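You operate a simulated robot arm through the tools that you are given. There is no shell and no other tool.

The job below is to be done with a simulated two-armed robot. You get a single attempt, and the scene is never put back.

TASK
Drop the scrap off the magnet bar into the green tin.
Fine: tin on the scrap seat, bar out, knob off; then knob on, bar in, tin back. Where these are worked on the way, their far stop is far enough and under half their travel is too little: magnet bar.

The check looks at the end state, three seconds after you hand in, the way a careful person would. Anything else that was tipped, shoved, dropped, spilled or broken makes it a failure.

THE ROBOT
Two 7-joint arms with two-finger parallel grippers on one trunk that stands fixed in place. Base frame: the origin is at the foot of the trunk, x ahead of it, y to its left, z up. Units: m, degrees, N and s.
The left shoulder is at [0.02, 0.113, 1.472], the right one opposite. With the tool pointing down near the work surface each hand reaches from about 0.18 to 0.6 m from the base axis, measured 20 degrees to its own side. Payload 1.57 kg a hand.
Tool frame (each hand has its own): the origin (TCP) lies between the finger pads and is the grasp point; the fingertips stand 0.03 m ahead of it; z points along the fingers, y is the line along which they close. The gripper opens to 0.08 m. The fingers are 0.017 m wide and 0.012 m thick; the gripper's body (0.04 by 0.082 m) begins 0.08 m behind the TCP.
Orientation is that of the tool frame in the base frame, as [roll, pitch, yaw] about the fixed x, y, z axes, in that order (R = Rz(yaw) Ry(pitch) Rx(roll)). With the fingers straight down and closing along the base's y, the tool's x points along the base's -x, its y along +y and its z along -z.

THE INTERFACE
- The arms move only by the tool step_arm. It takes "left_series", "right_series" or both (then of equal length, played together; a hand with none holds still); each is a list of rows, each a list of 3 entries, a list of its own where there are three numbers: the turn, a rotation vector about the base's x, y, z in degrees, then the shift along the base's x, y, z in m, then the closure, from 0 (fully open) to 1 (shut). In form: [[[rx, ry, rz], [dx, dy, dz], grip], ...]. A call has 1 to 20 rows; each row shifts and turns the commanded pose from where the row before left it. Rows are played at 5 a second. More than 0.05 m and 8.6 degrees between two rows, or a gripper value outside its range, and nothing of the call is played. A pose out of reach is approached as far as the arm can. The call stops where the force on the tool passes 40 N (or 10 N more than at its start, if that is more) or the arm is blocked; 0.2 s more then pass. Each finger travels about 0.045 m/s and halts on what it meets, pressing with about 22 N; the grip force reading is that of the motor and also rises with nothing between the fingers. The clock runs only during rows and for 0.2 s after the last one: add rows that do not move to give the fingers time. The reply holds the time, the measured pose of the TCP, the force on the tool along the base axes, the opening and the grip force, in the units named above and with some noise, with the torque about the TCP (base axes, N m) and any sound that the robot's microphone picked up.
- Cameras (640 x 400 px; columns grow to the right, rows downward): "scene" is now at [0.0916, 0.0446, 1.6396]; the picture's right is [0.48, -0.87, 0.00], its down [-0.13, -0.07, -0.99] and it looks along [0.87, 0.48, -0.14] (base axes); focal length 214 px, centre (320, 200). "left" rides on the left gripper at [0.072, 0.007, -0.122] in its tool frame; the picture's right is [-0.09, 1.00, 0.00], its down [-0.84, -0.08, -0.54] and it looks along [-0.54, -0.05, 0.84] (tool axes); focal length 238 px, centre (320, 200). "right" rides on the right gripper at [0.072, -0.006, -0.122] in its tool frame; the picture's right is [0.09, 1.00, 0.00], its down [-0.84, 0.08, -0.54] and it looks along [-0.54, 0.05, 0.84] (tool axes); focal length 238 px, centre (320, 200). There is no depth. A picture from a camera that has moved, and an enlarged one, comes with that camera's place and axes in the base frame and with its lens.
- capture(camera): a new picture of that camera. It takes no simulated time.
- slide_trunk(by): slides the trunk up (or, below 0, down) by that many m; the arms and the scene camera ride with it, the base frame stays. It gives what a move gives, with no picture.
- aim_head(pan, tilt): turns the head with the scene camera to pan (to the left, within 80 degrees either way) and tilt (down, from -29 to 69), counted from straight ahead of the robot. It gives what a move gives.
- inspect(camera, box): a new picture of the part [left, top, right, bottom] of that camera's present view, enlarged. It takes no simulated time.
- job_done(): hands the job in; it is judged then, once.

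Nothing tells you positions but the pictures and the camera data. Unless the task says otherwise, let go and move clear before handing in.

The tools are called after "Request:" as name(argument=value, ...) on one line, values as JSON. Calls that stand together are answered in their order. step_arm: Moves the arms, as the interface text tells. Its arguments: {"type":"object","properties":{"left_series":{"type":"array"},"right_series":{"type":"array"}},"required":[]} The other tools are called the same way: slide_trunk (by) slides the trunk up or down; aim_head (pan, tilt) turns the head that bears the scene camera; capture (camera) takes a picture; inspect (camera, box) takes an enlarged picture of a part of a camera's view; job_done () hands the job in.

At the start:

```text
time_s: 0.0
left_ee_pos: [0.2573, 0.3833, 1.6252]
left_orientation: [-180.0, 0.0, -180.0]
left_wrist_force: [0.1, 1.0, 0.8]
left_ft_torque: [-0.02, 0.01, 0.02]
left_width: 0.0801
left_grip_force: 0.1
right_ee_pos: [0.2767, 0.0219, 1.6483]
right_orientation: [179.9, 0.0, 179.9]
right_wrist_force: [0.1, -0.5, -0.6]
right_ft_torque: [0.0, 0.03, -0.02]
right_width: 0.0797
right_grip_force: 0.1
trunk travel left (down, up): [-0.525, 0.045]
head pan, tilt: [29.0, 8.3]
```

scene: 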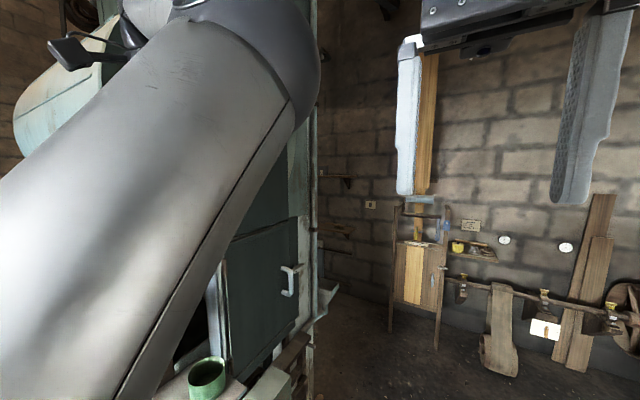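
right: 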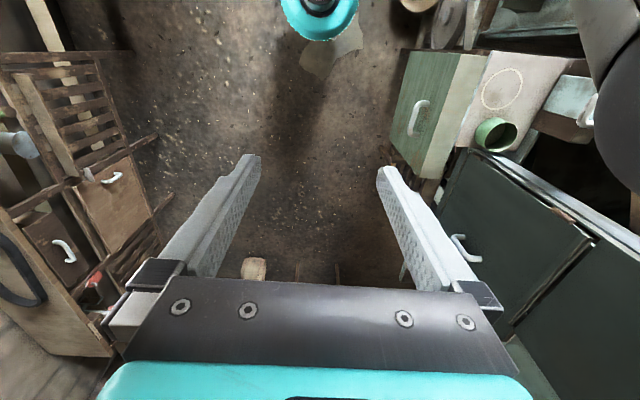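
left: 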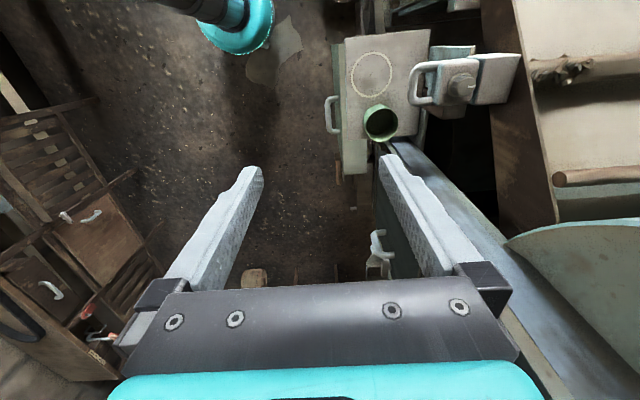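

I see a small bench top with a green tin, a marked circle (scrap seat), and a block with a knob and a handled bar to the left of the robot. I'll turn the head and take closer pictures to place everything.

Request:
aim_head(pan=60, tilt=55)

Request:
inspect(camera="left", box=[300, 0, 560, 200])

Request:
inspect(camera="right", box=[380, 20, 640, 200])

```text
time_s: 1.1
left_ee_pos: [0.254, 0.3928, 1.6154]
left_orientation: [-178.2, -0.8, -178.7]
left_wrist_force: [0.5, 0.3, 0.5]
left_ft_torque: [0.03, 0.01, 0.02]
left_width: 0.0802
left_grip_force: 0.1
right_ee_pos: [0.2772, 0.0208, 1.6482]
right_orientation: [179.8, -0.1, 179.9]
right_wrist_force: [0.1, -0.2, 0.6]
right_ft_torque: [0.02, 0.01, 0.01]
right_width: 0.08
right_grip_force: 0.1
trunk travel left (down, up): [-0.525, 0.045]
head pan, tilt: [60.0, 55.0]
```

```text
2.00 times, centred on (430, 100) of left
camera zoom: at [0.1835, 0.4023, 1.7389], right [0.07, 1.0, -0.03], down [0.85, -0.04, 0.53], along [0.53, -0.06, -0.85], focal length 477 px, centre (100, 400)
```

zoom: 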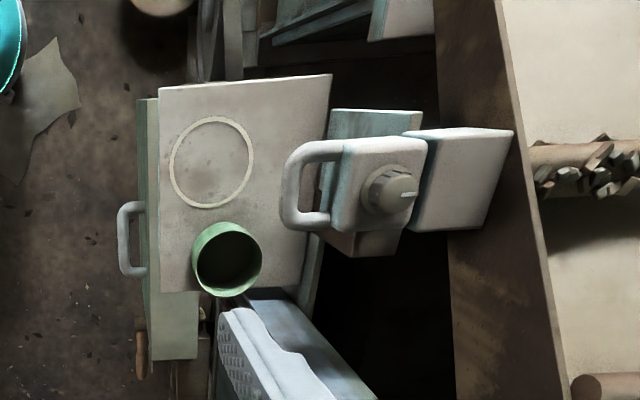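

```text
2.22 times, centred on (510, 110) of right
camera zoom: at [0.2046, 0.0141, 1.7711], right [-0.09, 1.0, 0.0], down [0.84, 0.07, 0.54], along [0.54, 0.05, -0.84], focal length 530 px, centre (-102, 400)
```

zoom: 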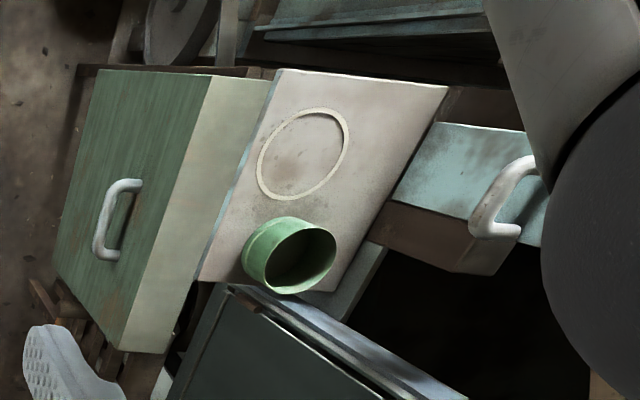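

The view shows the tin beside a ring mark (the scrap seat), and a pale block with a handle and a round knob. Next I look with the turned head.

Request:
capture(camera="scene")

Request:
capture(camera="left")

Request:
capture(camera="right")

```text
taken
camera scene: at [0.0584, 0.0598, 1.5771], right [0.79, -0.61, 0.0], down [-0.46, -0.59, -0.66], along [0.41, 0.52, -0.75], focal length 214 px, centre (320, 200)
```

scene: 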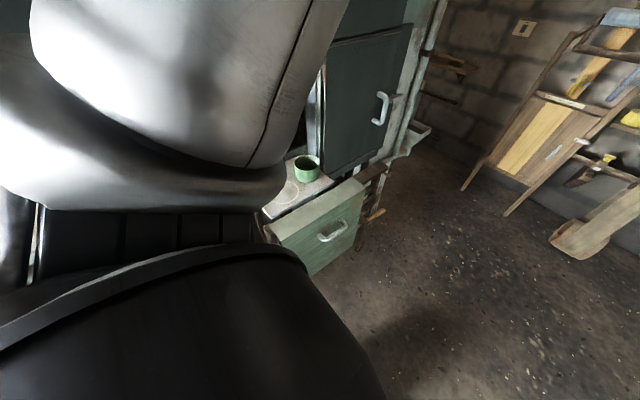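

```text
taken
camera left: at [0.1835, 0.4023, 1.7389], right [0.07, 1.0, -0.03], down [0.85, -0.04, 0.53], along [0.53, -0.06, -0.85], focal length 238 px, centre (320, 200)
```

left: 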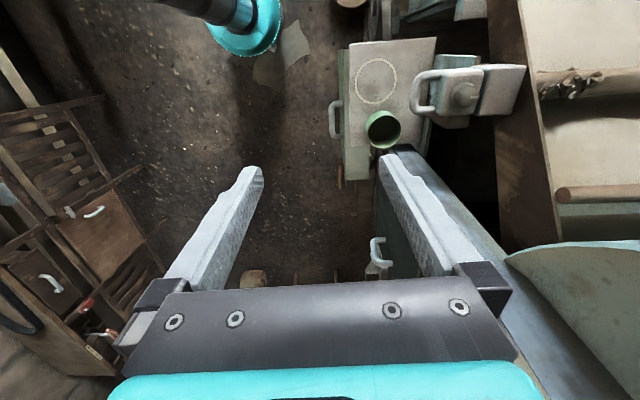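

```text
taken
camera right: at [0.2046, 0.0141, 1.7711], right [-0.09, 1.0, 0.0], down [0.84, 0.07, 0.54], along [0.54, 0.05, -0.84], focal length 238 px, centre (320, 200)
```

right: 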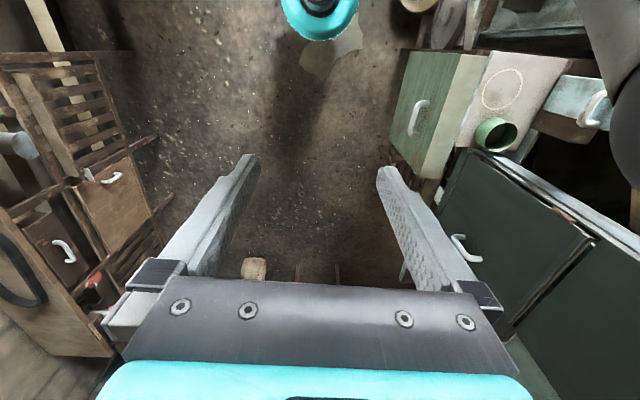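

The tin sits near [0.366, 0.536], its rim at about z 1.12, and the seat ring near [0.257, 0.520, 1.064]. The handled magnet bar seems to be at z about 1.30. The head may have nudged the left arm, so I ease the tilt and look again.

Request:
aim_head(pan=60, tilt=30)

Request:
capture(camera="scene")

```text
time_s: 2.0
left_ee_pos: [0.2537, 0.3958, 1.6165]
left_orientation: [-177.9, -0.3, -178.6]
left_wrist_force: [-0.6, 0.4, -0.4]
left_ft_torque: [0.01, 0.02, 0.02]
left_width: 0.0801
left_grip_force: 0.0
right_ee_pos: [0.278, 0.0218, 1.6487]
right_orientation: [179.8, 0.0, 180.0]
right_wrist_force: [1.2, 1.2, -0.6]
right_ft_torque: [-0.03, -0.03, 0.0]
right_width: 0.0803
right_grip_force: 0.1
trunk travel left (down, up): [-0.525, 0.045]
head pan, tilt: [60.0, 30.0]
```

```text
taken
camera scene: at [0.0582, 0.0621, 1.5774], right [0.8, -0.61, 0.0], down [-0.45, -0.59, -0.67], along [0.4, 0.53, -0.75], focal length 214 px, centre (320, 200)
```

scene: 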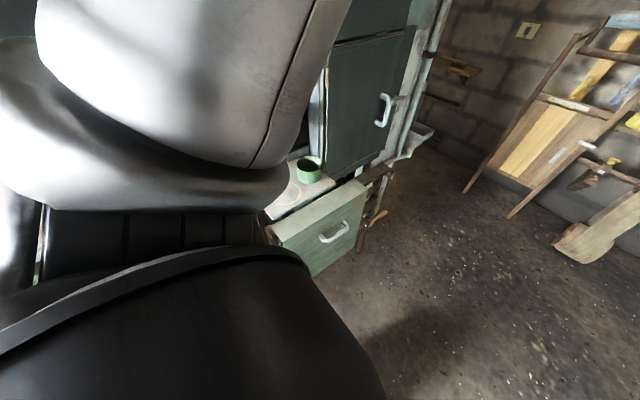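

The head seems to be caught against the left arm (its camera has not followed the tilt). I turn it back to where it started before anything else.

Request:
aim_head(pan=29, tilt=8.3)

Request:
capture(camera="scene")

```text
time_s: 3.0
left_ee_pos: [0.2566, 0.3925, 1.6139]
left_orientation: [-178.5, -1.2, -178.9]
left_wrist_force: [-0.4, 0.6, 0.8]
left_ft_torque: [0.02, -0.01, 0.0]
left_width: 0.0799
left_grip_force: 0.1
right_ee_pos: [0.277, 0.0212, 1.6483]
right_orientation: [179.8, 0.2, 179.9]
right_wrist_force: [0.6, 0.0, -0.1]
right_ft_torque: [-0.01, 0.04, 0.01]
right_width: 0.0801
right_grip_force: 0.1
trunk travel left (down, up): [-0.525, 0.045]
head pan, tilt: [29.0, 8.3]
```

```text
taken
camera scene: at [0.0594, 0.0604, 1.5763], right [0.78, -0.62, 0.0], down [-0.47, -0.59, -0.66], along [0.41, 0.51, -0.76], focal length 214 px, centre (320, 200)
```

scene: 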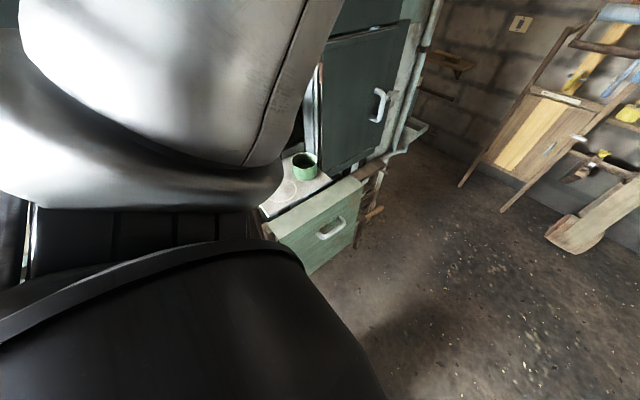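

The head is still jammed on the left upper arm. I shift the left hand gently outward in free air to release it.

Request:
step_arm(left_series=[[[0, 0, 0], [0.01, 0.01, 0.0], 0], [[0, 0, 0], [0.01, 0.01, 0.0], 0], [[0, 0, 0], [0.01, 0.01, 0.0], 0], [[0, 0, 0], [0.01, 0.01, 0], 0], [[0, 0, 0], [0.01, 0.01, 0], 0]])

Request:
capture(camera="scene")

```text
time_s: 4.2
left_ee_pos: [0.3068, 0.4345, 1.6251]
left_orientation: [-179.9, 0.0, 180.0]
left_wrist_force: [0.8, -0.5, -0.5]
left_ft_torque: [0.0, 0.04, 0.01]
left_width: 0.08
left_grip_force: 0.1
right_ee_pos: [0.277, 0.0225, 1.648]
right_orientation: [179.9, 0.1, 179.9]
right_wrist_force: [0.6, 0.1, 0.2]
right_ft_torque: [-0.01, -0.03, -0.01]
right_width: 0.0801
right_grip_force: 0.1
trunk travel left (down, up): [-0.525, 0.045]
head pan, tilt: [29.0, 8.3]
```

```text
taken
camera scene: at [0.0916, 0.0454, 1.6396], right [0.48, -0.87, 0.0], down [-0.13, -0.07, -0.99], along [0.87, 0.48, -0.14], focal length 214 px, centre (320, 200)
```

scene: 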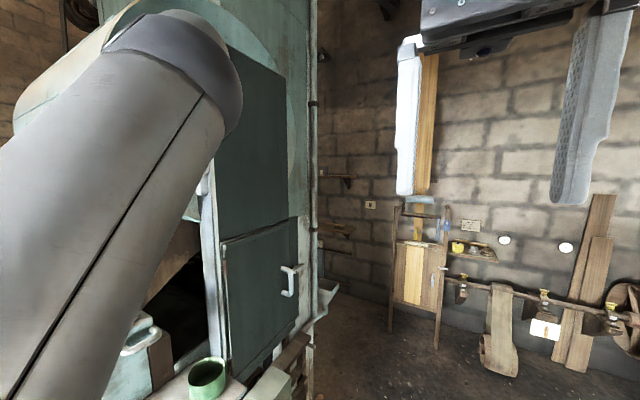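

The head is free again. Now I take closer pictures of the bench area.

Request:
inspect(camera="scene", box=[100, 250, 340, 400])

Request:
capture(camera="left")

Request:
inspect(camera="left", box=[260, 0, 500, 150])

```text
2.67 times, centred on (220, 325) of scene
camera zoom: at [0.0916, 0.0454, 1.6396], right [0.48, -0.87, 0.0], down [-0.13, -0.07, -0.99], along [0.87, 0.48, -0.14], focal length 572 px, centre (587, -133)
```

zoom: 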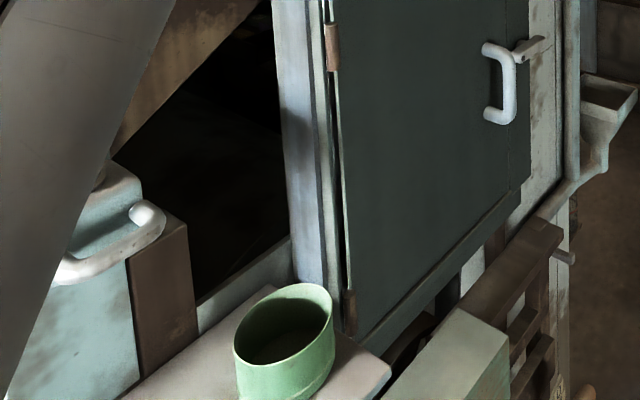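

```text
taken
camera left: at [0.2344, 0.4414, 1.7474], right [0.09, 1.0, 0.0], down [0.84, -0.08, 0.54], along [0.54, -0.05, -0.84], focal length 238 px, centre (320, 200)
```

left: 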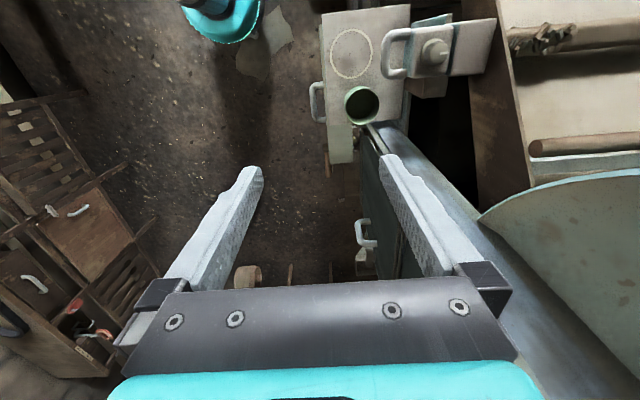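

```text
2.67 times, centred on (380, 75) of left
camera zoom: at [0.2344, 0.4414, 1.7474], right [0.09, 1.0, 0.0], down [0.84, -0.08, 0.54], along [0.54, -0.05, -0.84], focal length 636 px, centre (160, 533)
```

zoom: 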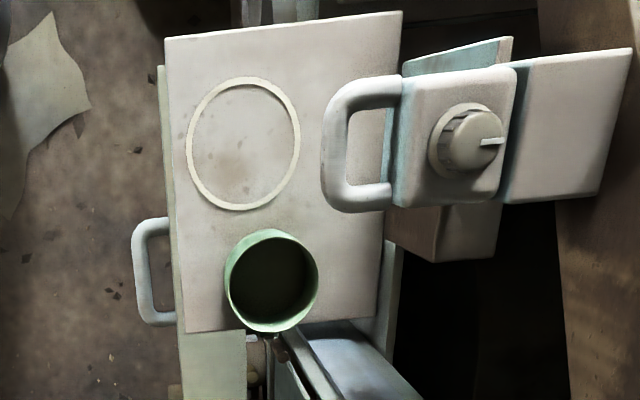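

The bar's front block has a handle toward the robot at about [0.257, 0.548, 1.30] and a knob with a white pointer on top. I inspect the rod with dark bits further left and the block itself in more detail.

Request:
inspect(camera="left", box=[440, 0, 640, 125])

Request:
inspect(camera="left", box=[370, 0, 498, 80])

Request:
inspect(camera="right", box=[440, 40, 640, 165])

```text
3.20 times, centred on (540, 62) of left
camera zoom: at [0.2344, 0.4414, 1.7474], right [0.09, 1.0, 0.0], down [0.84, -0.08, 0.54], along [0.54, -0.05, -0.84], focal length 763 px, centre (-384, 640)
```

zoom: 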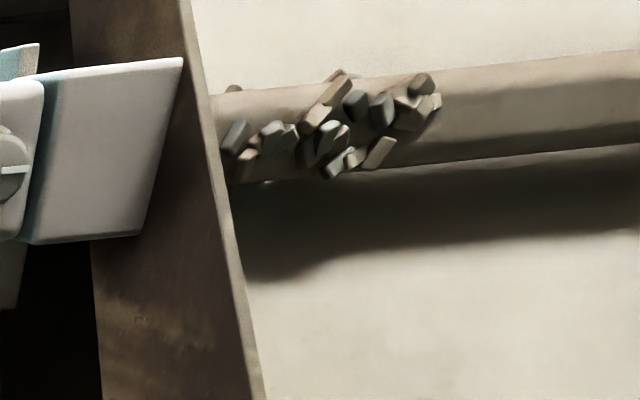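

```text
5.00 times, centred on (434, 40) of left
camera zoom: at [0.2344, 0.4414, 1.7474], right [0.09, 1.0, 0.0], down [0.84, -0.08, 0.54], along [0.54, -0.05, -0.84], focal length 1192 px, centre (-250, 1000)
```

zoom: 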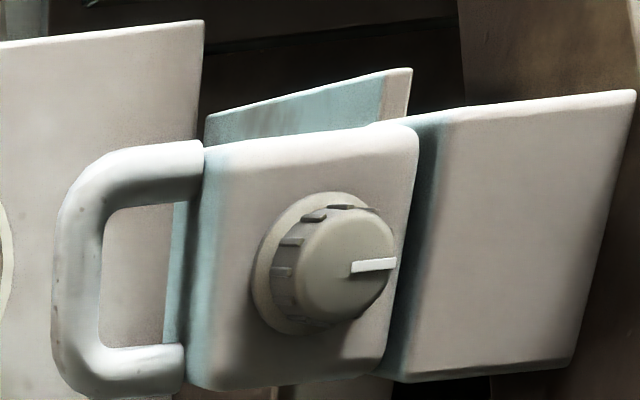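

```text
3.20 times, centred on (540, 102) of right
camera zoom: at [0.2049, 0.0169, 1.7709], right [-0.09, 1.0, 0.0], down [0.84, 0.07, 0.54], along [0.54, 0.05, -0.84], focal length 763 px, centre (-384, 512)
```

zoom: 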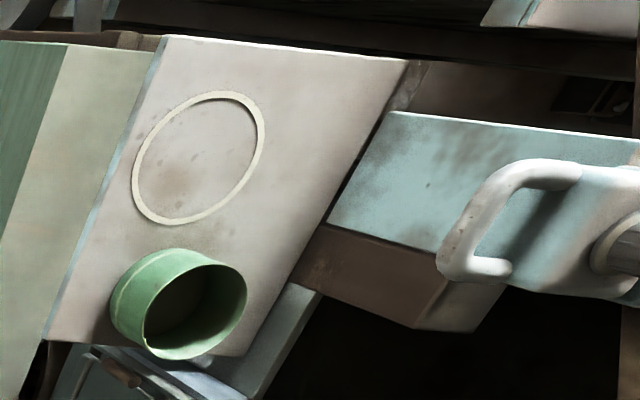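

Triangulating, the scrap cluster hangs on a rod near [0.254, 0.776, 1.318], in line with the handle and block, so the bar seems to run along y. I tilt the left hand so that its camera can look along +y under and behind the block.

Request:
step_arm(left_series=[[[7.5, 0, 0], [0, -0.005, -0.008], 0], [[7.5, 0, 0], [0, -0.005, -0.008], 0], [[7.5, 0, 0], [0, -0.005, -0.008], 0], [[7.5, 0, 0], [0, -0.005, -0.008], 0], [[7.5, 0, 0], [0, -0.005, -0.008], 0], [[7.5, 0, 0], [0, -0.005, -0.008], 0], [[0, 0, 0], [0, 0, 0], 0]])

Request:
capture(camera="left")

Request:
capture(camera="scene")

```text
time_s: 5.2
left_ee_pos: [0.3048, 0.4164, 1.5936]
left_orientation: [149.8, 0.4, -179.6]
left_wrist_force: [0.2, -1.6, 0.2]
left_ft_torque: [0.0, -0.02, 0.01]
left_width: 0.0801
left_grip_force: 0.0
right_ee_pos: [0.2874, 0.0131, 1.6444]
right_orientation: [-178.6, 0.5, 177.8]
right_wrist_force: [1.5, -18.0, 7.0]
right_ft_torque: [-0.14, 0.0, 0.0]
right_width: 0.0649
right_grip_force: 0.1
trunk travel left (down, up): [-0.525, 0.045]
head pan, tilt: [29.0, 8.3]
stopped in row 5 (right hand): the force on the tool passed its limit at 70 N (the readings are from after the stop); the commanded pose is now the measured one
```

```text
taken
camera left: at [0.2324, 0.3603, 1.7028], right [0.08, 0.86, 0.5], down [0.84, -0.33, 0.44], along [0.54, 0.38, -0.75], focal length 238 px, centre (320, 200)
```

left: 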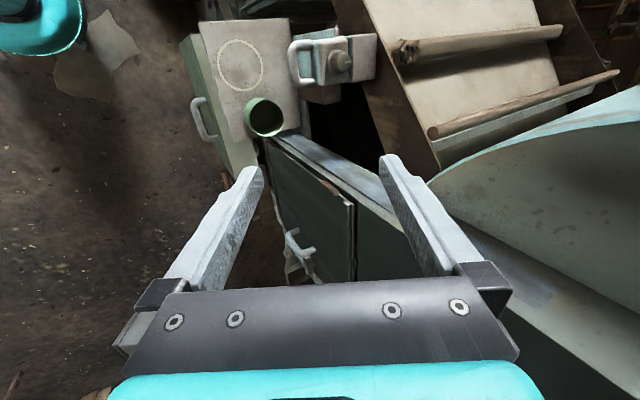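

```text
taken
camera scene: at [0.0925, 0.0444, 1.6396], right [0.48, -0.87, 0.0], down [-0.13, -0.07, -0.99], along [0.87, 0.48, -0.14], focal length 214 px, centre (320, 200)
```

scene: 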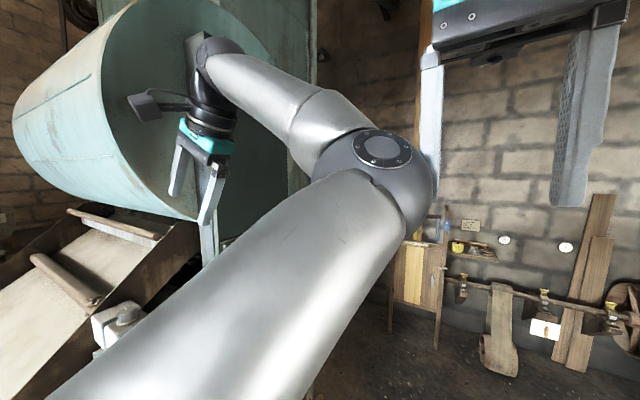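

The left elbow swung right and met the right hand, which was in its way. I move the right hand well off to the right, where it's free.

Request:
step_arm(right_series=[[[0, 0, 0], [0.0, -0.03, 0.0], 0], [[0, 0, 0], [0.0, -0.04, 0.0], 0], [[0, 0, 0], [0.0, -0.04, 0.0], 0], [[0, 0, 0], [0.0, -0.04, 0.0], 0], [[0, 0, 0], [0.0, -0.04, 0.0], 0], [[0, 0, 0], [0.0, -0.04, 0.0], 0], [[0, 0, 0], [0.0, -0.04, 0.0], 0], [[0, 0, 0], [0.0, 0.0, 0.0], 0]])

Request:
capture(camera="scene")

Request:
inspect(camera="left", box=[170, 0, 490, 200])

```text
time_s: 7.0
left_ee_pos: [0.3057, 0.4159, 1.5936]
left_orientation: [149.8, 0.7, -179.7]
left_wrist_force: [0.0, 0.5, -1.0]
left_ft_torque: [-0.03, -0.01, 0.0]
left_width: 0.0799
left_grip_force: 0.1
right_ee_pos: [0.2968, -0.2461, 1.6328]
right_orientation: [-178.7, 0.7, 178.1]
right_wrist_force: [1.0, 0.1, -0.3]
right_ft_torque: [-0.01, -0.01, 0.0]
right_width: 0.0801
right_grip_force: 0.1
right hand out of reach, approached as far as the arm can: row 6, 7
trunk travel left (down, up): [-0.525, 0.045]
head pan, tilt: [29.0, 8.3]
```

```text
taken
camera scene: at [0.0911, 0.0456, 1.6397], right [0.48, -0.87, 0.0], down [-0.13, -0.07, -0.99], along [0.87, 0.48, -0.14], focal length 214 px, centre (320, 200)
```

scene: 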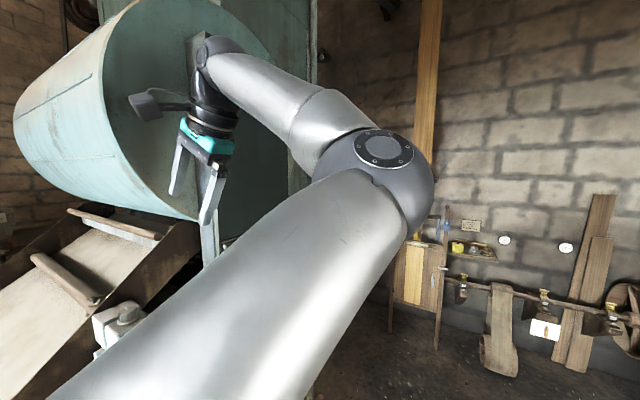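

```text
2.00 times, centred on (330, 100) of left
camera zoom: at [0.2311, 0.3607, 1.7032], right [0.08, 0.86, 0.5], down [0.83, -0.34, 0.44], along [0.55, 0.38, -0.75], focal length 477 px, centre (300, 400)
```

zoom: 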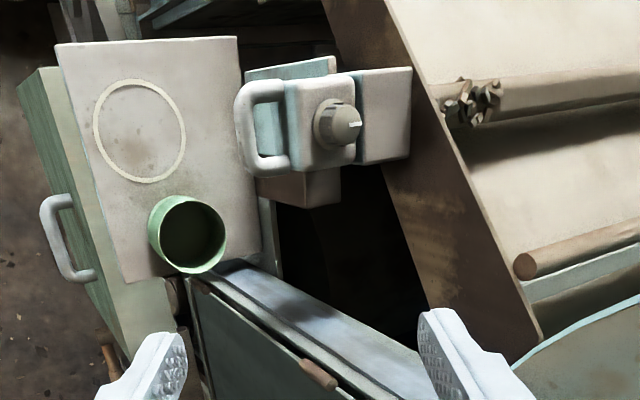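

The right hand is clear now. I keep tilting and lower the left hand a bit to see the bar's side and how it goes into the panel.

Request:
step_arm(left_series=[[[7.5, 0, 0], [0, -0.015, -0.02], 0], [[7.5, 0, 0], [0, -0.015, -0.02], 0], [[7.5, 0, 0], [0, -0.015, -0.02], 0], [[7.5, 0, 0], [0, -0.015, -0.02], 0], [[0, 0, 0], [0, 0, 0], 0]])

Request:
capture(camera="left")

Request:
capture(camera="scene")

```text
time_s: 8.2
left_ee_pos: [0.3055, 0.3556, 1.514]
left_orientation: [119.7, 0.7, 179.9]
left_wrist_force: [0.3, -0.5, -0.5]
left_ft_torque: [0.01, -0.01, 0.02]
left_width: 0.0799
left_grip_force: 0.1
right_ee_pos: [0.2983, -0.2465, 1.6313]
right_orientation: [-178.9, 0.6, 177.9]
right_wrist_force: [0.3, 0.5, 0.5]
right_ft_torque: [0.0, 0.02, 0.01]
right_width: 0.08
right_grip_force: 0.1
trunk travel left (down, up): [-0.525, 0.045]
head pan, tilt: [29.0, 8.3]
```

```text
taken
camera left: at [0.2316, 0.2535, 1.5806], right [0.08, 0.49, 0.87], down [0.83, -0.51, 0.21], along [0.55, 0.7, -0.45], focal length 238 px, centre (320, 200)
```

left: 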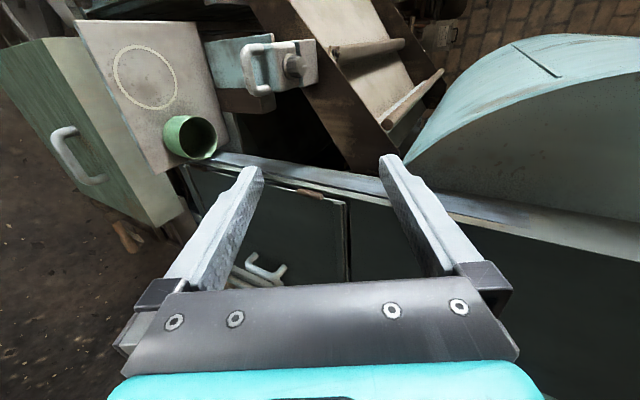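

```text
taken
camera scene: at [0.0918, 0.0449, 1.6397], right [0.48, -0.87, 0.0], down [-0.13, -0.07, -0.99], along [0.87, 0.48, -0.14], focal length 214 px, centre (320, 200)
```

scene: 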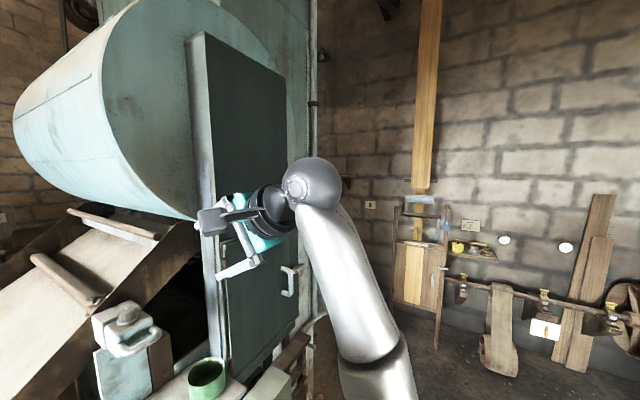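

This gives a clear view from both cameras. I enlarge the area.

Request:
inspect(camera="scene", box=[0, 200, 256, 360])

Request:
inspect(camera="scene", box=[80, 290, 256, 400])

Request:
inspect(camera="left", box=[70, 10, 358, 190])

Request:
inspect(camera="left", box=[220, 10, 380, 110])

```text
2.50 times, centred on (128, 280) of scene
camera zoom: at [0.0918, 0.0449, 1.6397], right [0.48, -0.87, 0.0], down [-0.13, -0.07, -0.99], along [0.87, 0.48, -0.14], focal length 536 px, centre (800, 0)
```

zoom: 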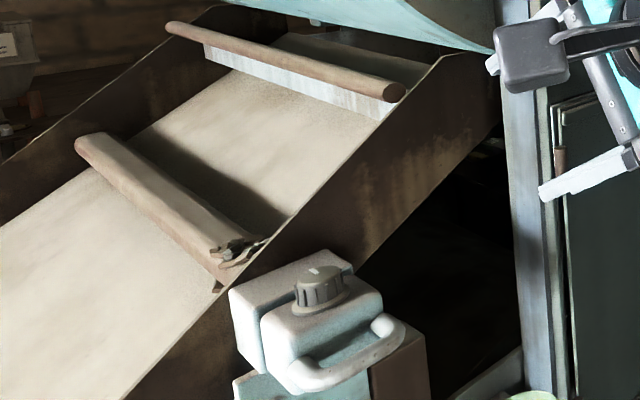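

```text
3.64 times, centred on (168, 345) of scene
camera zoom: at [0.0918, 0.0449, 1.6397], right [0.48, -0.87, 0.0], down [-0.13, -0.07, -0.99], along [0.87, 0.48, -0.14], focal length 780 px, centre (873, -327)
```

zoom: 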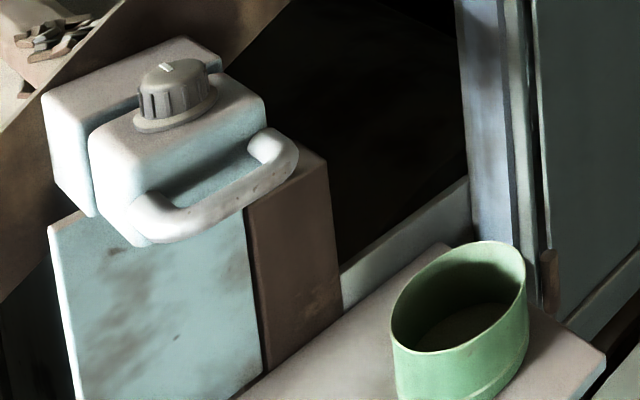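

```text
2.22 times, centred on (214, 100) of left
camera zoom: at [0.2316, 0.2535, 1.5806], right [0.08, 0.49, 0.87], down [0.83, -0.51, 0.21], along [0.55, 0.7, -0.45], focal length 530 px, centre (556, 422)
```

zoom: 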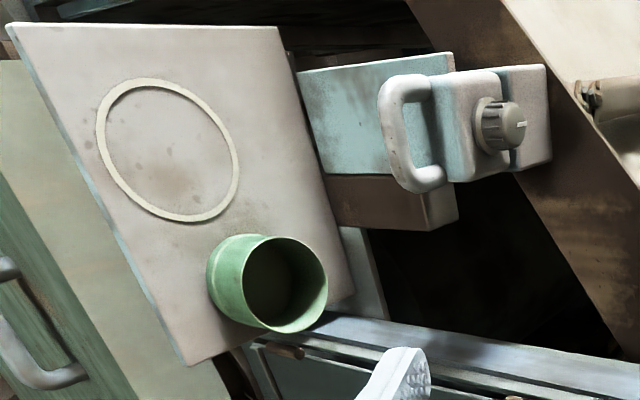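

```text
4.00 times, centred on (300, 60) of left
camera zoom: at [0.2316, 0.2535, 1.5806], right [0.08, 0.49, 0.87], down [0.83, -0.51, 0.21], along [0.55, 0.7, -0.45], focal length 953 px, centre (400, 760)
```

zoom: 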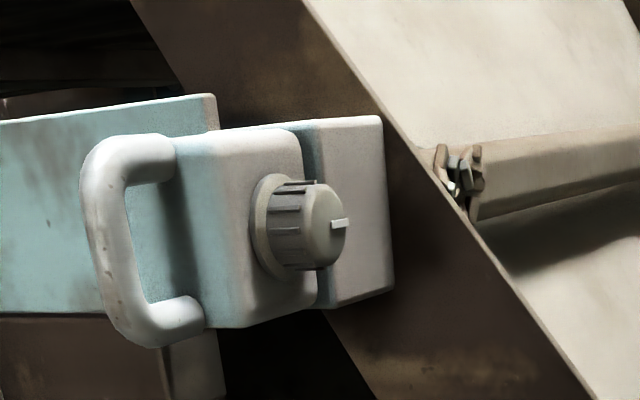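

The layout is clear. The bar runs through the chute side, with a fixed guide in front of the chute and a post below; handle at about [0.257, 0.546, 1.29], knob top at about [0.26, 0.62, 1.333], tin centre [0.368, 0.535] with its rim at z 1.123, seat [0.257, 0.52]. I turn the left hand straight down again and bring it near the tin.

Request:
step_arm(left_series=[[[-7.5, 0, 0], [0.0068, 0.01, -0.01], 0], [[-7.5, 0, 0], [0.0068, 0.01, -0.01], 0], [[-7.5, 0, 0], [0.0068, 0.01, -0.01], 0], [[-7.5, 0, 0], [0.0068, 0.01, -0.01], 0], [[-7.5, 0, 0], [0.0068, 0.01, -0.01], 0], [[-7.5, 0, 0], [0.0068, 0.01, -0.01], 0], [[-7.5, 0, 0], [0.0068, 0.01, -0.01], 0], [[-7.5, 0, 0], [0.0068, 0.01, -0.01], 0], [[0, 0, 0], [0, 0, 0], 0]])

Request:
capture(camera="left")

Request:
capture(camera="scene")

```text
time_s: 10.2
left_ee_pos: [0.3601, 0.4359, 1.4342]
left_orientation: [179.9, 0.4, -179.5]
left_wrist_force: [-0.3, 0.3, 0.5]
left_ft_torque: [0.02, 0.02, 0.0]
left_width: 0.0801
left_grip_force: 0.0
right_ee_pos: [0.2982, -0.2465, 1.6316]
right_orientation: [-178.8, 0.4, 178.1]
right_wrist_force: [0.3, 0.1, -0.7]
right_ft_torque: [0.0, 0.04, -0.01]
right_width: 0.08
right_grip_force: 0.0
trunk travel left (down, up): [-0.525, 0.045]
head pan, tilt: [29.0, 8.3]
```

```text
taken
camera left: at [0.2864, 0.4411, 1.557], right [0.08, 1.0, 0.0], down [0.83, -0.07, 0.55], along [0.55, -0.04, -0.84], focal length 238 px, centre (320, 200)
```

left: 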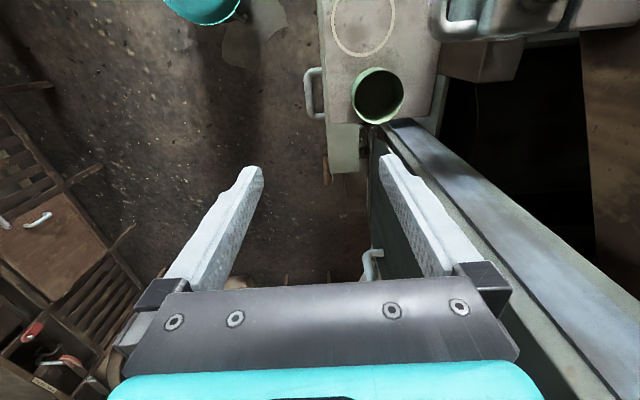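

```text
taken
camera scene: at [0.0917, 0.0437, 1.6397], right [0.48, -0.87, 0.0], down [-0.13, -0.07, -0.99], along [0.87, 0.48, -0.14], focal length 214 px, centre (320, 200)
```

scene: 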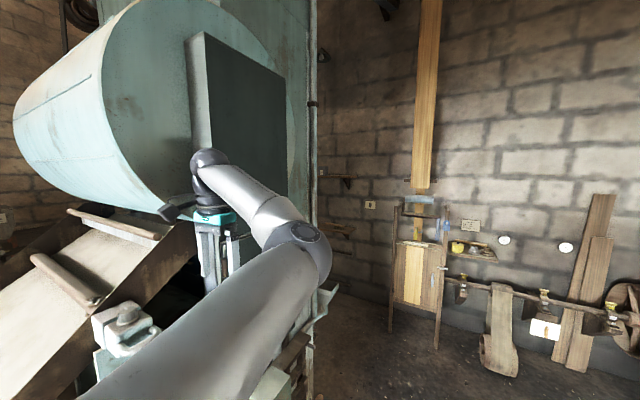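

The hand points straight down about 0.31 m above the tin. I zoom on the tin to fix its centre and size.

Request:
inspect(camera="left", box=[300, 0, 460, 130])

Request:
inspect(camera="left", box=[420, 0, 580, 100])

```text
3.08 times, centred on (380, 65) of left
camera zoom: at [0.2864, 0.4411, 1.557], right [0.08, 1.0, 0.0], down [0.83, -0.07, 0.55], along [0.55, -0.04, -0.84], focal length 733 px, centre (135, 615)
```

zoom: 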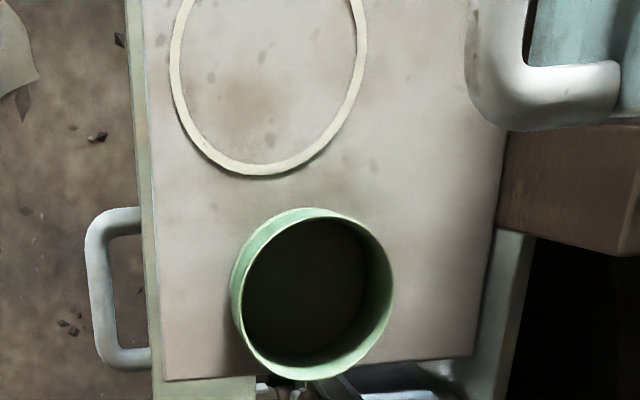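

```text
4.00 times, centred on (500, 50) of left
camera zoom: at [0.2864, 0.4411, 1.557], right [0.08, 1.0, 0.0], down [0.83, -0.07, 0.55], along [0.55, -0.04, -0.84], focal length 953 px, centre (-400, 800)
```

zoom: 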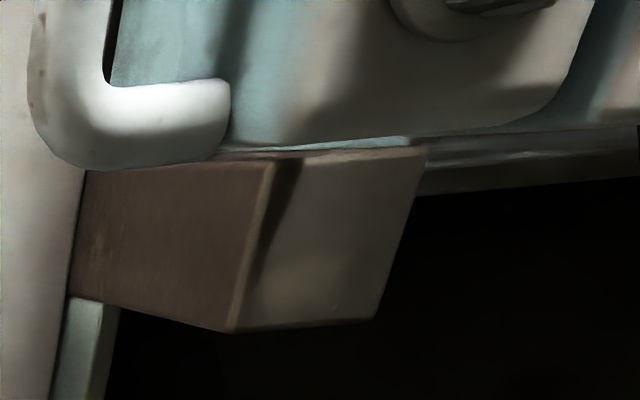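

The tin's centre comes out near [0.370, 0.536], outer diameter about 0.084, rim z 1.123; the ring's inner diameter is about 0.091. The tin is too wide to straddle, so I'll pinch its near (-y) wall with one finger inside. I descend to above that spot and check.

Request:
step_arm(left_series=[[[0, 0, 0], [0.002, 0.012, -0.034], 0], [[0, 0, 0], [0.002, 0.012, -0.034], 0], [[0, 0, 0], [0.002, 0.012, -0.034], 0], [[0, 0, 0], [0.002, 0.012, -0.034], 0], [[0, 0, 0], [0.002, 0.0115, -0.034], 0], [[0, 0, 0], [0, 0, 0], 0]])

Request:
capture(camera="left")

Request:
capture(camera="scene")

```text
time_s: 11.7
left_ee_pos: [0.3711, 0.4953, 1.2647]
left_orientation: [179.8, 0.4, -179.6]
left_wrist_force: [-0.1, -0.1, 1.1]
left_ft_torque: [0.02, -0.01, 0.01]
left_width: 0.0797
left_grip_force: 0.0
right_ee_pos: [0.2981, -0.2467, 1.632]
right_orientation: [-178.8, 0.6, 178.0]
right_wrist_force: [0.4, -0.3, 0.6]
right_ft_torque: [0.01, -0.02, 0.01]
right_width: 0.0801
right_grip_force: 0.0
trunk travel left (down, up): [-0.525, 0.045]
head pan, tilt: [29.0, 8.3]
```

```text
taken
camera left: at [0.2969, 0.5001, 1.3873], right [0.08, 1.0, 0.0], down [0.83, -0.07, 0.55], along [0.55, -0.04, -0.84], focal length 238 px, centre (320, 200)
```

left: 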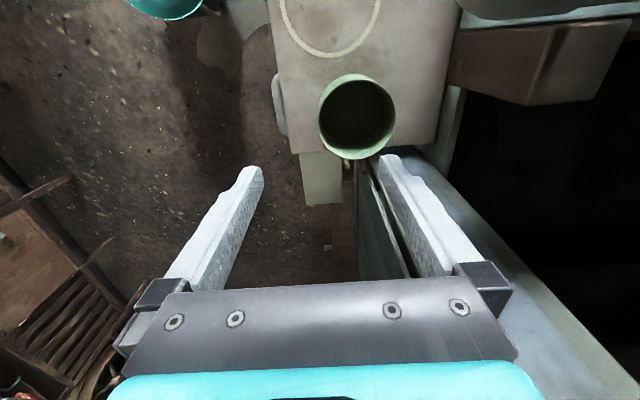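

```text
taken
camera scene: at [0.0915, 0.044, 1.6397], right [0.48, -0.87, 0.0], down [-0.13, -0.07, -0.99], along [0.87, 0.48, -0.14], focal length 214 px, centre (320, 200)
```

scene: 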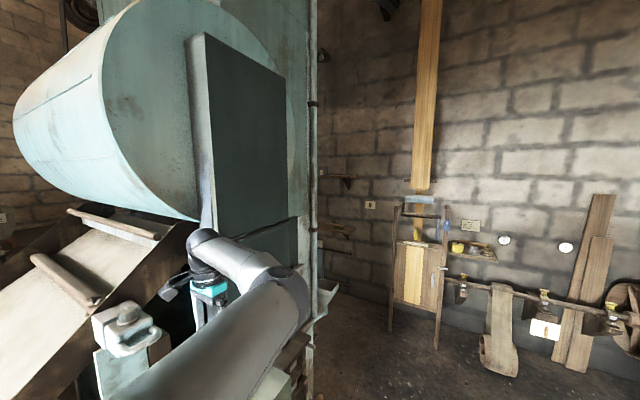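

I refine the tin's centre with a zoom before going down.

Request:
inspect(camera="left", box=[280, 40, 440, 180])

```text
2.86 times, centred on (360, 110) of left
camera zoom: at [0.2969, 0.5001, 1.3873], right [0.08, 1.0, 0.0], down [0.83, -0.07, 0.55], along [0.55, -0.04, -0.84], focal length 681 px, centre (206, 457)
```

zoom: 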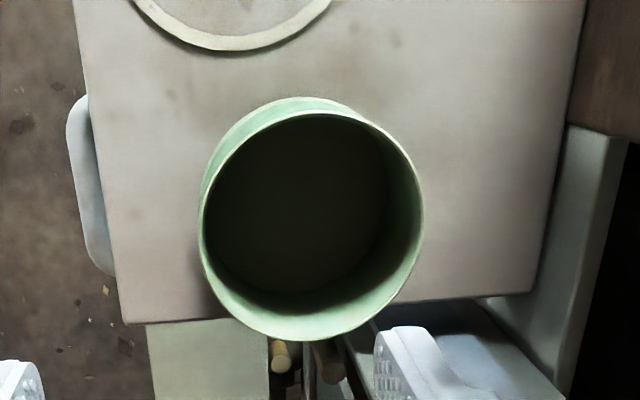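

The rim centre is [0.369, 0.536] with a diameter of 0.085. I go straight down so that the -y wall stands between the open fingers.

Request:
step_arm(left_series=[[[0, 0, 0], [-0.002, -0.001, -0.03], 0], [[0, 0, 0], [0, 0, -0.03], 0], [[0, 0, 0], [0, 0, -0.03], 0], [[0, 0, 0], [0, 0, -0.03], 0], [[0, 0, 0], [0, 0, -0.023], 0], [[0, 0, 0], [0, 0, 0], 0]])

Request:
capture(camera="left")

Request:
inspect(camera="scene", box=[80, 240, 336, 400])

```text
time_s: 13.1
left_ee_pos: [0.3675, 0.4933, 1.122]
left_orientation: [179.7, 0.4, -179.5]
left_wrist_force: [0.3, -0.8, -0.1]
left_ft_torque: [0.01, -0.01, -0.01]
left_width: 0.0798
left_grip_force: 0.1
right_ee_pos: [0.2984, -0.2468, 1.6309]
right_orientation: [-178.8, 0.6, 178.0]
right_wrist_force: [0.1, -0.6, -0.1]
right_ft_torque: [-0.01, -0.01, -0.01]
right_width: 0.0798
right_grip_force: 0.0
trunk travel left (down, up): [-0.525, 0.045]
head pan, tilt: [29.0, 8.3]
```

```text
taken
camera left: at [0.2943, 0.4991, 1.2447], right [0.08, 1.0, 0.0], down [0.83, -0.07, 0.55], along [0.55, -0.04, -0.84], focal length 238 px, centre (320, 200)
```

left: 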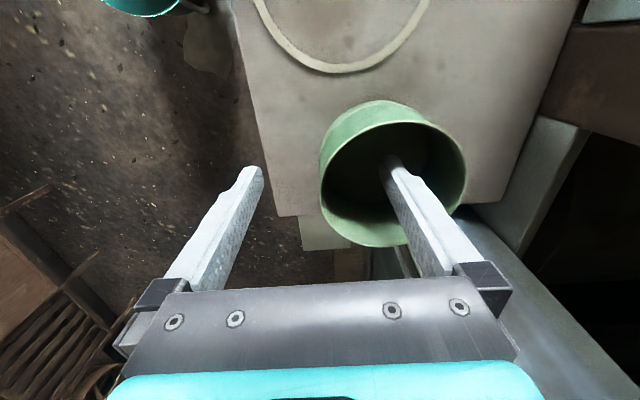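

```text
2.50 times, centred on (208, 320) of scene
camera zoom: at [0.0916, 0.0444, 1.6397], right [0.48, -0.87, 0.0], down [-0.13, -0.07, -0.99], along [0.87, 0.48, -0.14], focal length 536 px, centre (600, -100)
```

zoom: 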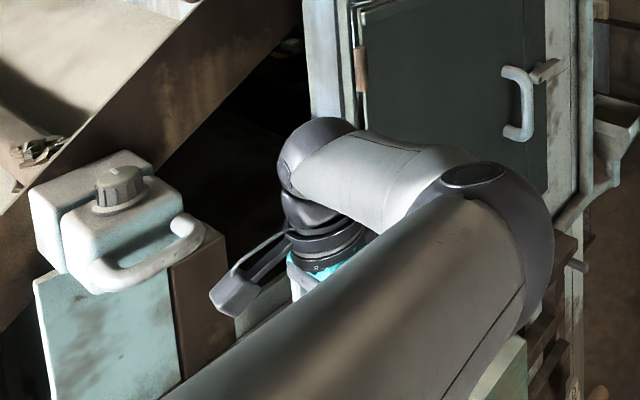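

The -y wall stands centred between the fingers. I close on it.

Request:
step_arm(left_series=[[[0, 0, 0], [0, 0, 0], 0.5], [[0, 0, 0], [0, 0, 0], 0.8], [[0, 0, 0], [0, 0, 0], 1], [[0, 0, 0], [0, 0, 0], 1], [[0, 0, 0], [0, 0, 0], 1], [[0, 0, 0], [0, 0, 0], 1], [[0, 0, 0], [0, 0, 0], 1]])

Request:
capture(camera="left")

```text
time_s: 14.7
left_ee_pos: [0.368, 0.4928, 1.1232]
left_orientation: [179.8, 0.4, -179.6]
left_wrist_force: [-0.2, 0.0, 0.2]
left_ft_torque: [0.0, 0.02, 0.0]
left_width: 0.0051
left_grip_force: 22.2
right_ee_pos: [0.2987, -0.2459, 1.6319]
right_orientation: [-178.8, 0.6, 178.0]
right_wrist_force: [0.7, 0.9, -0.4]
right_ft_torque: [-0.04, 0.02, 0.02]
right_width: 0.0801
right_grip_force: 0.0
trunk travel left (down, up): [-0.525, 0.045]
head pan, tilt: [29.0, 8.3]
```

```text
taken
camera left: at [0.2944, 0.4993, 1.2449], right [0.08, 1.0, 0.0], down [0.83, -0.07, 0.55], along [0.55, -0.04, -0.84], focal length 238 px, centre (320, 200)
```

left: 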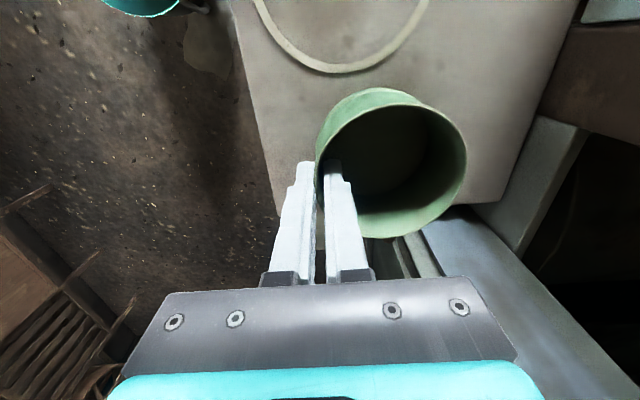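

It's gripped (5 mm wide), though the tin seems to have settled slightly. I zoom to compare before lifting.

Request:
inspect(camera="left", box=[230, 60, 510, 260])

Request:
inspect(camera="scene", box=[80, 240, 336, 400])

```text
2.00 times, centred on (370, 160) of left
camera zoom: at [0.2944, 0.4993, 1.2449], right [0.08, 1.0, 0.0], down [0.83, -0.07, 0.55], along [0.55, -0.04, -0.84], focal length 477 px, centre (220, 280)
```

zoom: 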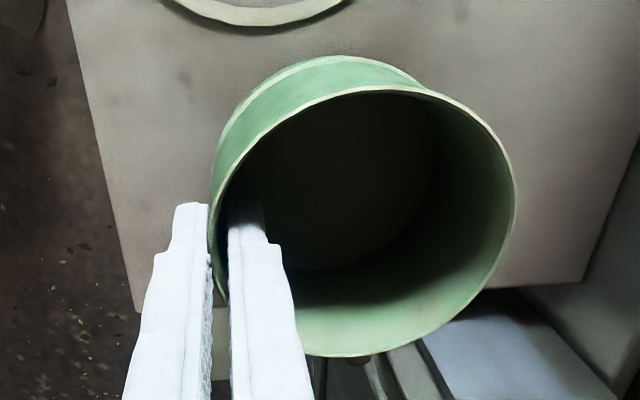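

```text
2.50 times, centred on (208, 320) of scene
camera zoom: at [0.0916, 0.0447, 1.6397], right [0.48, -0.87, 0.0], down [-0.13, -0.07, -0.99], along [0.87, 0.48, -0.14], focal length 536 px, centre (600, -100)
```

zoom: 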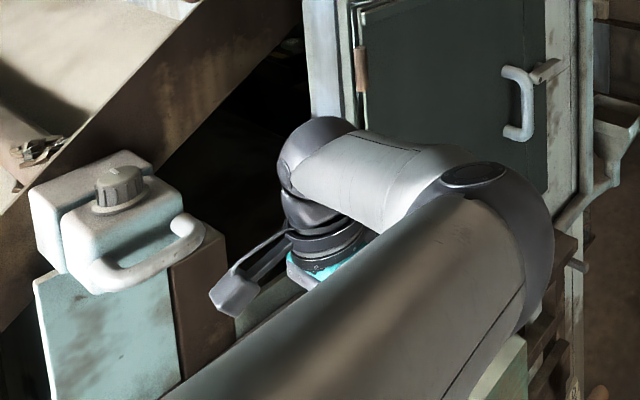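

The tin slid about 5 mm toward the robot as the fingers settled, which is fine; I keep the earlier pictures as reference for putting it back. I lift it a little and check that it hangs level.

Request:
step_arm(left_series=[[[0, 0, 0], [0, 0, 0.01], 1], [[0, 0, 0], [0, 0, 0.01], 1], [[0, 0, 0], [0, 0, 0.01], 1], [[0, 0, 0], [0, 0, 0], 1]])

Request:
capture(camera="left")

```text
time_s: 15.7
left_ee_pos: [0.3672, 0.4955, 1.1522]
left_orientation: [179.8, 0.4, -179.5]
left_wrist_force: [0.0, 0.9, -1.7]
left_ft_torque: [-0.03, 0.02, 0.01]
left_width: 0.0047
left_grip_force: 22.5
right_ee_pos: [0.2987, -0.2464, 1.631]
right_orientation: [-178.7, 0.5, 177.9]
right_wrist_force: [0.2, -0.5, -1.2]
right_ft_torque: [-0.02, 0.02, -0.01]
right_width: 0.08
right_grip_force: 0.1
trunk travel left (down, up): [-0.525, 0.045]
head pan, tilt: [29.0, 8.3]
```

```text
taken
camera left: at [0.2943, 0.5, 1.2744], right [0.08, 1.0, 0.0], down [0.83, -0.07, 0.55], along [0.55, -0.04, -0.84], focal length 238 px, centre (320, 200)
```

left: 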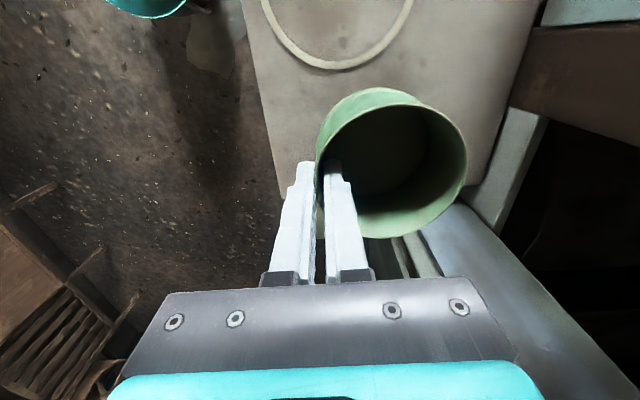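

The tin hangs steadily (about 0.17 kg). I carry it 30 mm above the plate to the seat at about [0.260, 0.517], staying in front of the handle.

Request:
step_arm(left_series=[[[0, 0, 0], [-0.01, -0.002, 0.0], 1], [[0, 0, 0], [-0.018, -0.004, 0], 1], [[0, 0, 0], [-0.018, -0.004, 0], 1], [[0, 0, 0], [-0.018, -0.004, 0], 1], [[0, 0, 0], [-0.018, -0.004, 0], 1], [[0, 0, 0], [-0.017, -0.0025, 0], 1], [[0, 0, 0], [0, 0, 0], 1], [[0, 0, 0], [0, 0, 0], 1]])

Request:
capture(camera="left")

Request:
inspect(camera="scene", box=[40, 240, 296, 400])

```text
time_s: 17.4
left_ee_pos: [0.2693, 0.4748, 1.1524]
left_orientation: [179.7, 0.3, -179.4]
left_wrist_force: [-0.7, 0.0, -1.1]
left_ft_torque: [0.0, -0.01, 0.01]
left_width: 0.0048
left_grip_force: 21.2
right_ee_pos: [0.2981, -0.2458, 1.6314]
right_orientation: [-178.8, 0.6, 178.1]
right_wrist_force: [-0.3, -0.8, -0.3]
right_ft_torque: [-0.04, -0.03, -0.01]
right_width: 0.0801
right_grip_force: 0.1
trunk travel left (down, up): [-0.525, 0.045]
head pan, tilt: [29.0, 8.3]
```

```text
taken
camera left: at [0.1957, 0.4795, 1.2738], right [0.08, 1.0, 0.0], down [0.83, -0.07, 0.55], along [0.55, -0.04, -0.84], focal length 238 px, centre (320, 200)
```

left: 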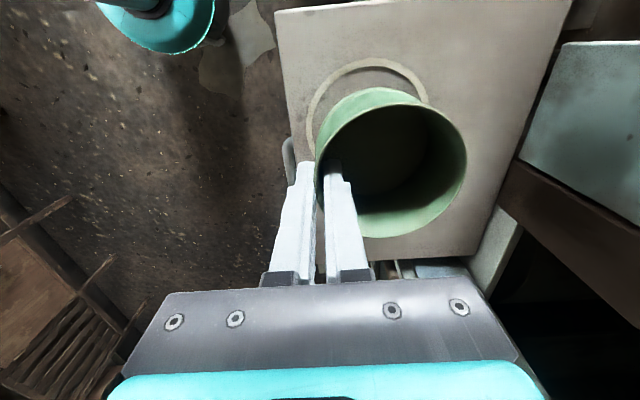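

```text
2.50 times, centred on (168, 320) of scene
camera zoom: at [0.0915, 0.0447, 1.6397], right [0.48, -0.87, 0.0], down [-0.13, -0.07, -0.99], along [0.87, 0.48, -0.14], focal length 536 px, centre (700, -100)
```

zoom: 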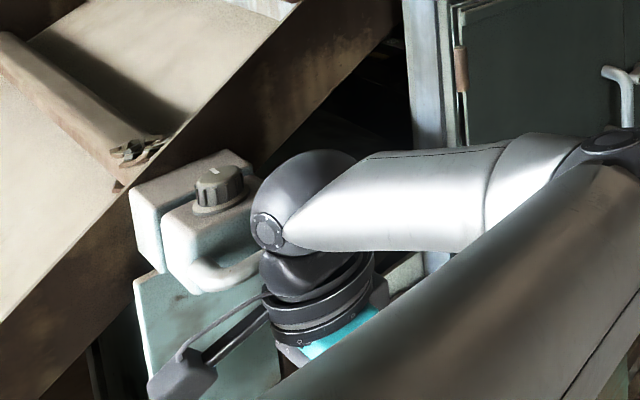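

The tin hangs over the seat. I zoom to measure the ring's visible arc against it.

Request:
inspect(camera="left", box=[280, 40, 480, 240])

```text
2.00 times, centred on (380, 140) of left
camera zoom: at [0.1957, 0.4795, 1.2738], right [0.08, 1.0, 0.0], down [0.83, -0.07, 0.55], along [0.55, -0.04, -0.84], focal length 477 px, centre (200, 320)
```

zoom: 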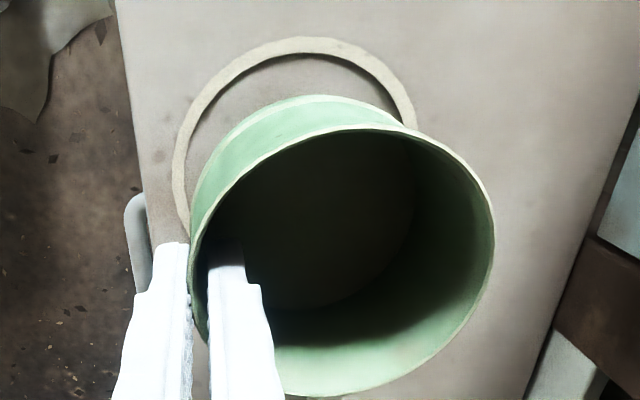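

The ring's centre is about [0.261, 0.516] and the tin's about [0.259, 0.5145], so it needs a 2 mm nudge. I lower it onto the seat.

Request:
step_arm(left_series=[[[0, 0, 0], [0.002, 0.0015, -0.01], 1], [[0, 0, 0], [0, 0, -0.01], 1], [[0, 0, 0], [0, 0, -0.006], 1], [[0, 0, 0], [0, 0, -0.003], 1], [[0, 0, 0], [0, 0, 0], 1]])

Request:
inspect(camera="left", box=[280, 40, 480, 240])

```text
time_s: 18.6
left_ee_pos: [0.2719, 0.4747, 1.1222]
left_orientation: [179.8, 0.5, -179.5]
left_wrist_force: [0.4, -0.8, 1.8]
left_ft_torque: [-0.04, 0.05, 0.01]
left_width: 0.0052
left_grip_force: 21.7
right_ee_pos: [0.2988, -0.2469, 1.6317]
right_orientation: [-178.9, 0.7, 178.0]
right_wrist_force: [-0.6, -0.7, 0.5]
right_ft_torque: [0.02, 0.02, 0.0]
right_width: 0.08
right_grip_force: 0.1
trunk travel left (down, up): [-0.525, 0.045]
head pan, tilt: [29.0, 8.3]
```

```text
2.00 times, centred on (380, 140) of left
camera zoom: at [0.1971, 0.4807, 1.2449], right [0.08, 1.0, 0.0], down [0.83, -0.07, 0.55], along [0.55, -0.04, -0.84], focal length 477 px, centre (200, 320)
```

zoom: 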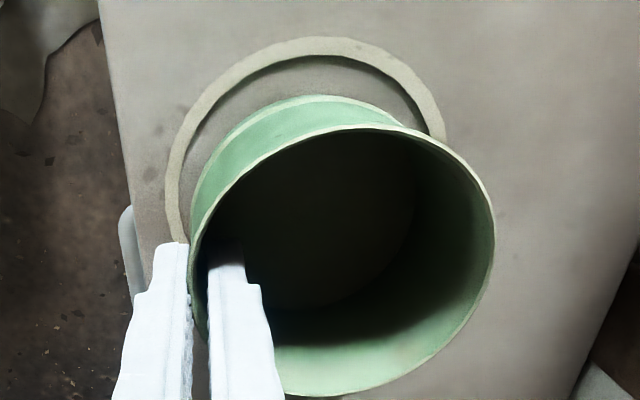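

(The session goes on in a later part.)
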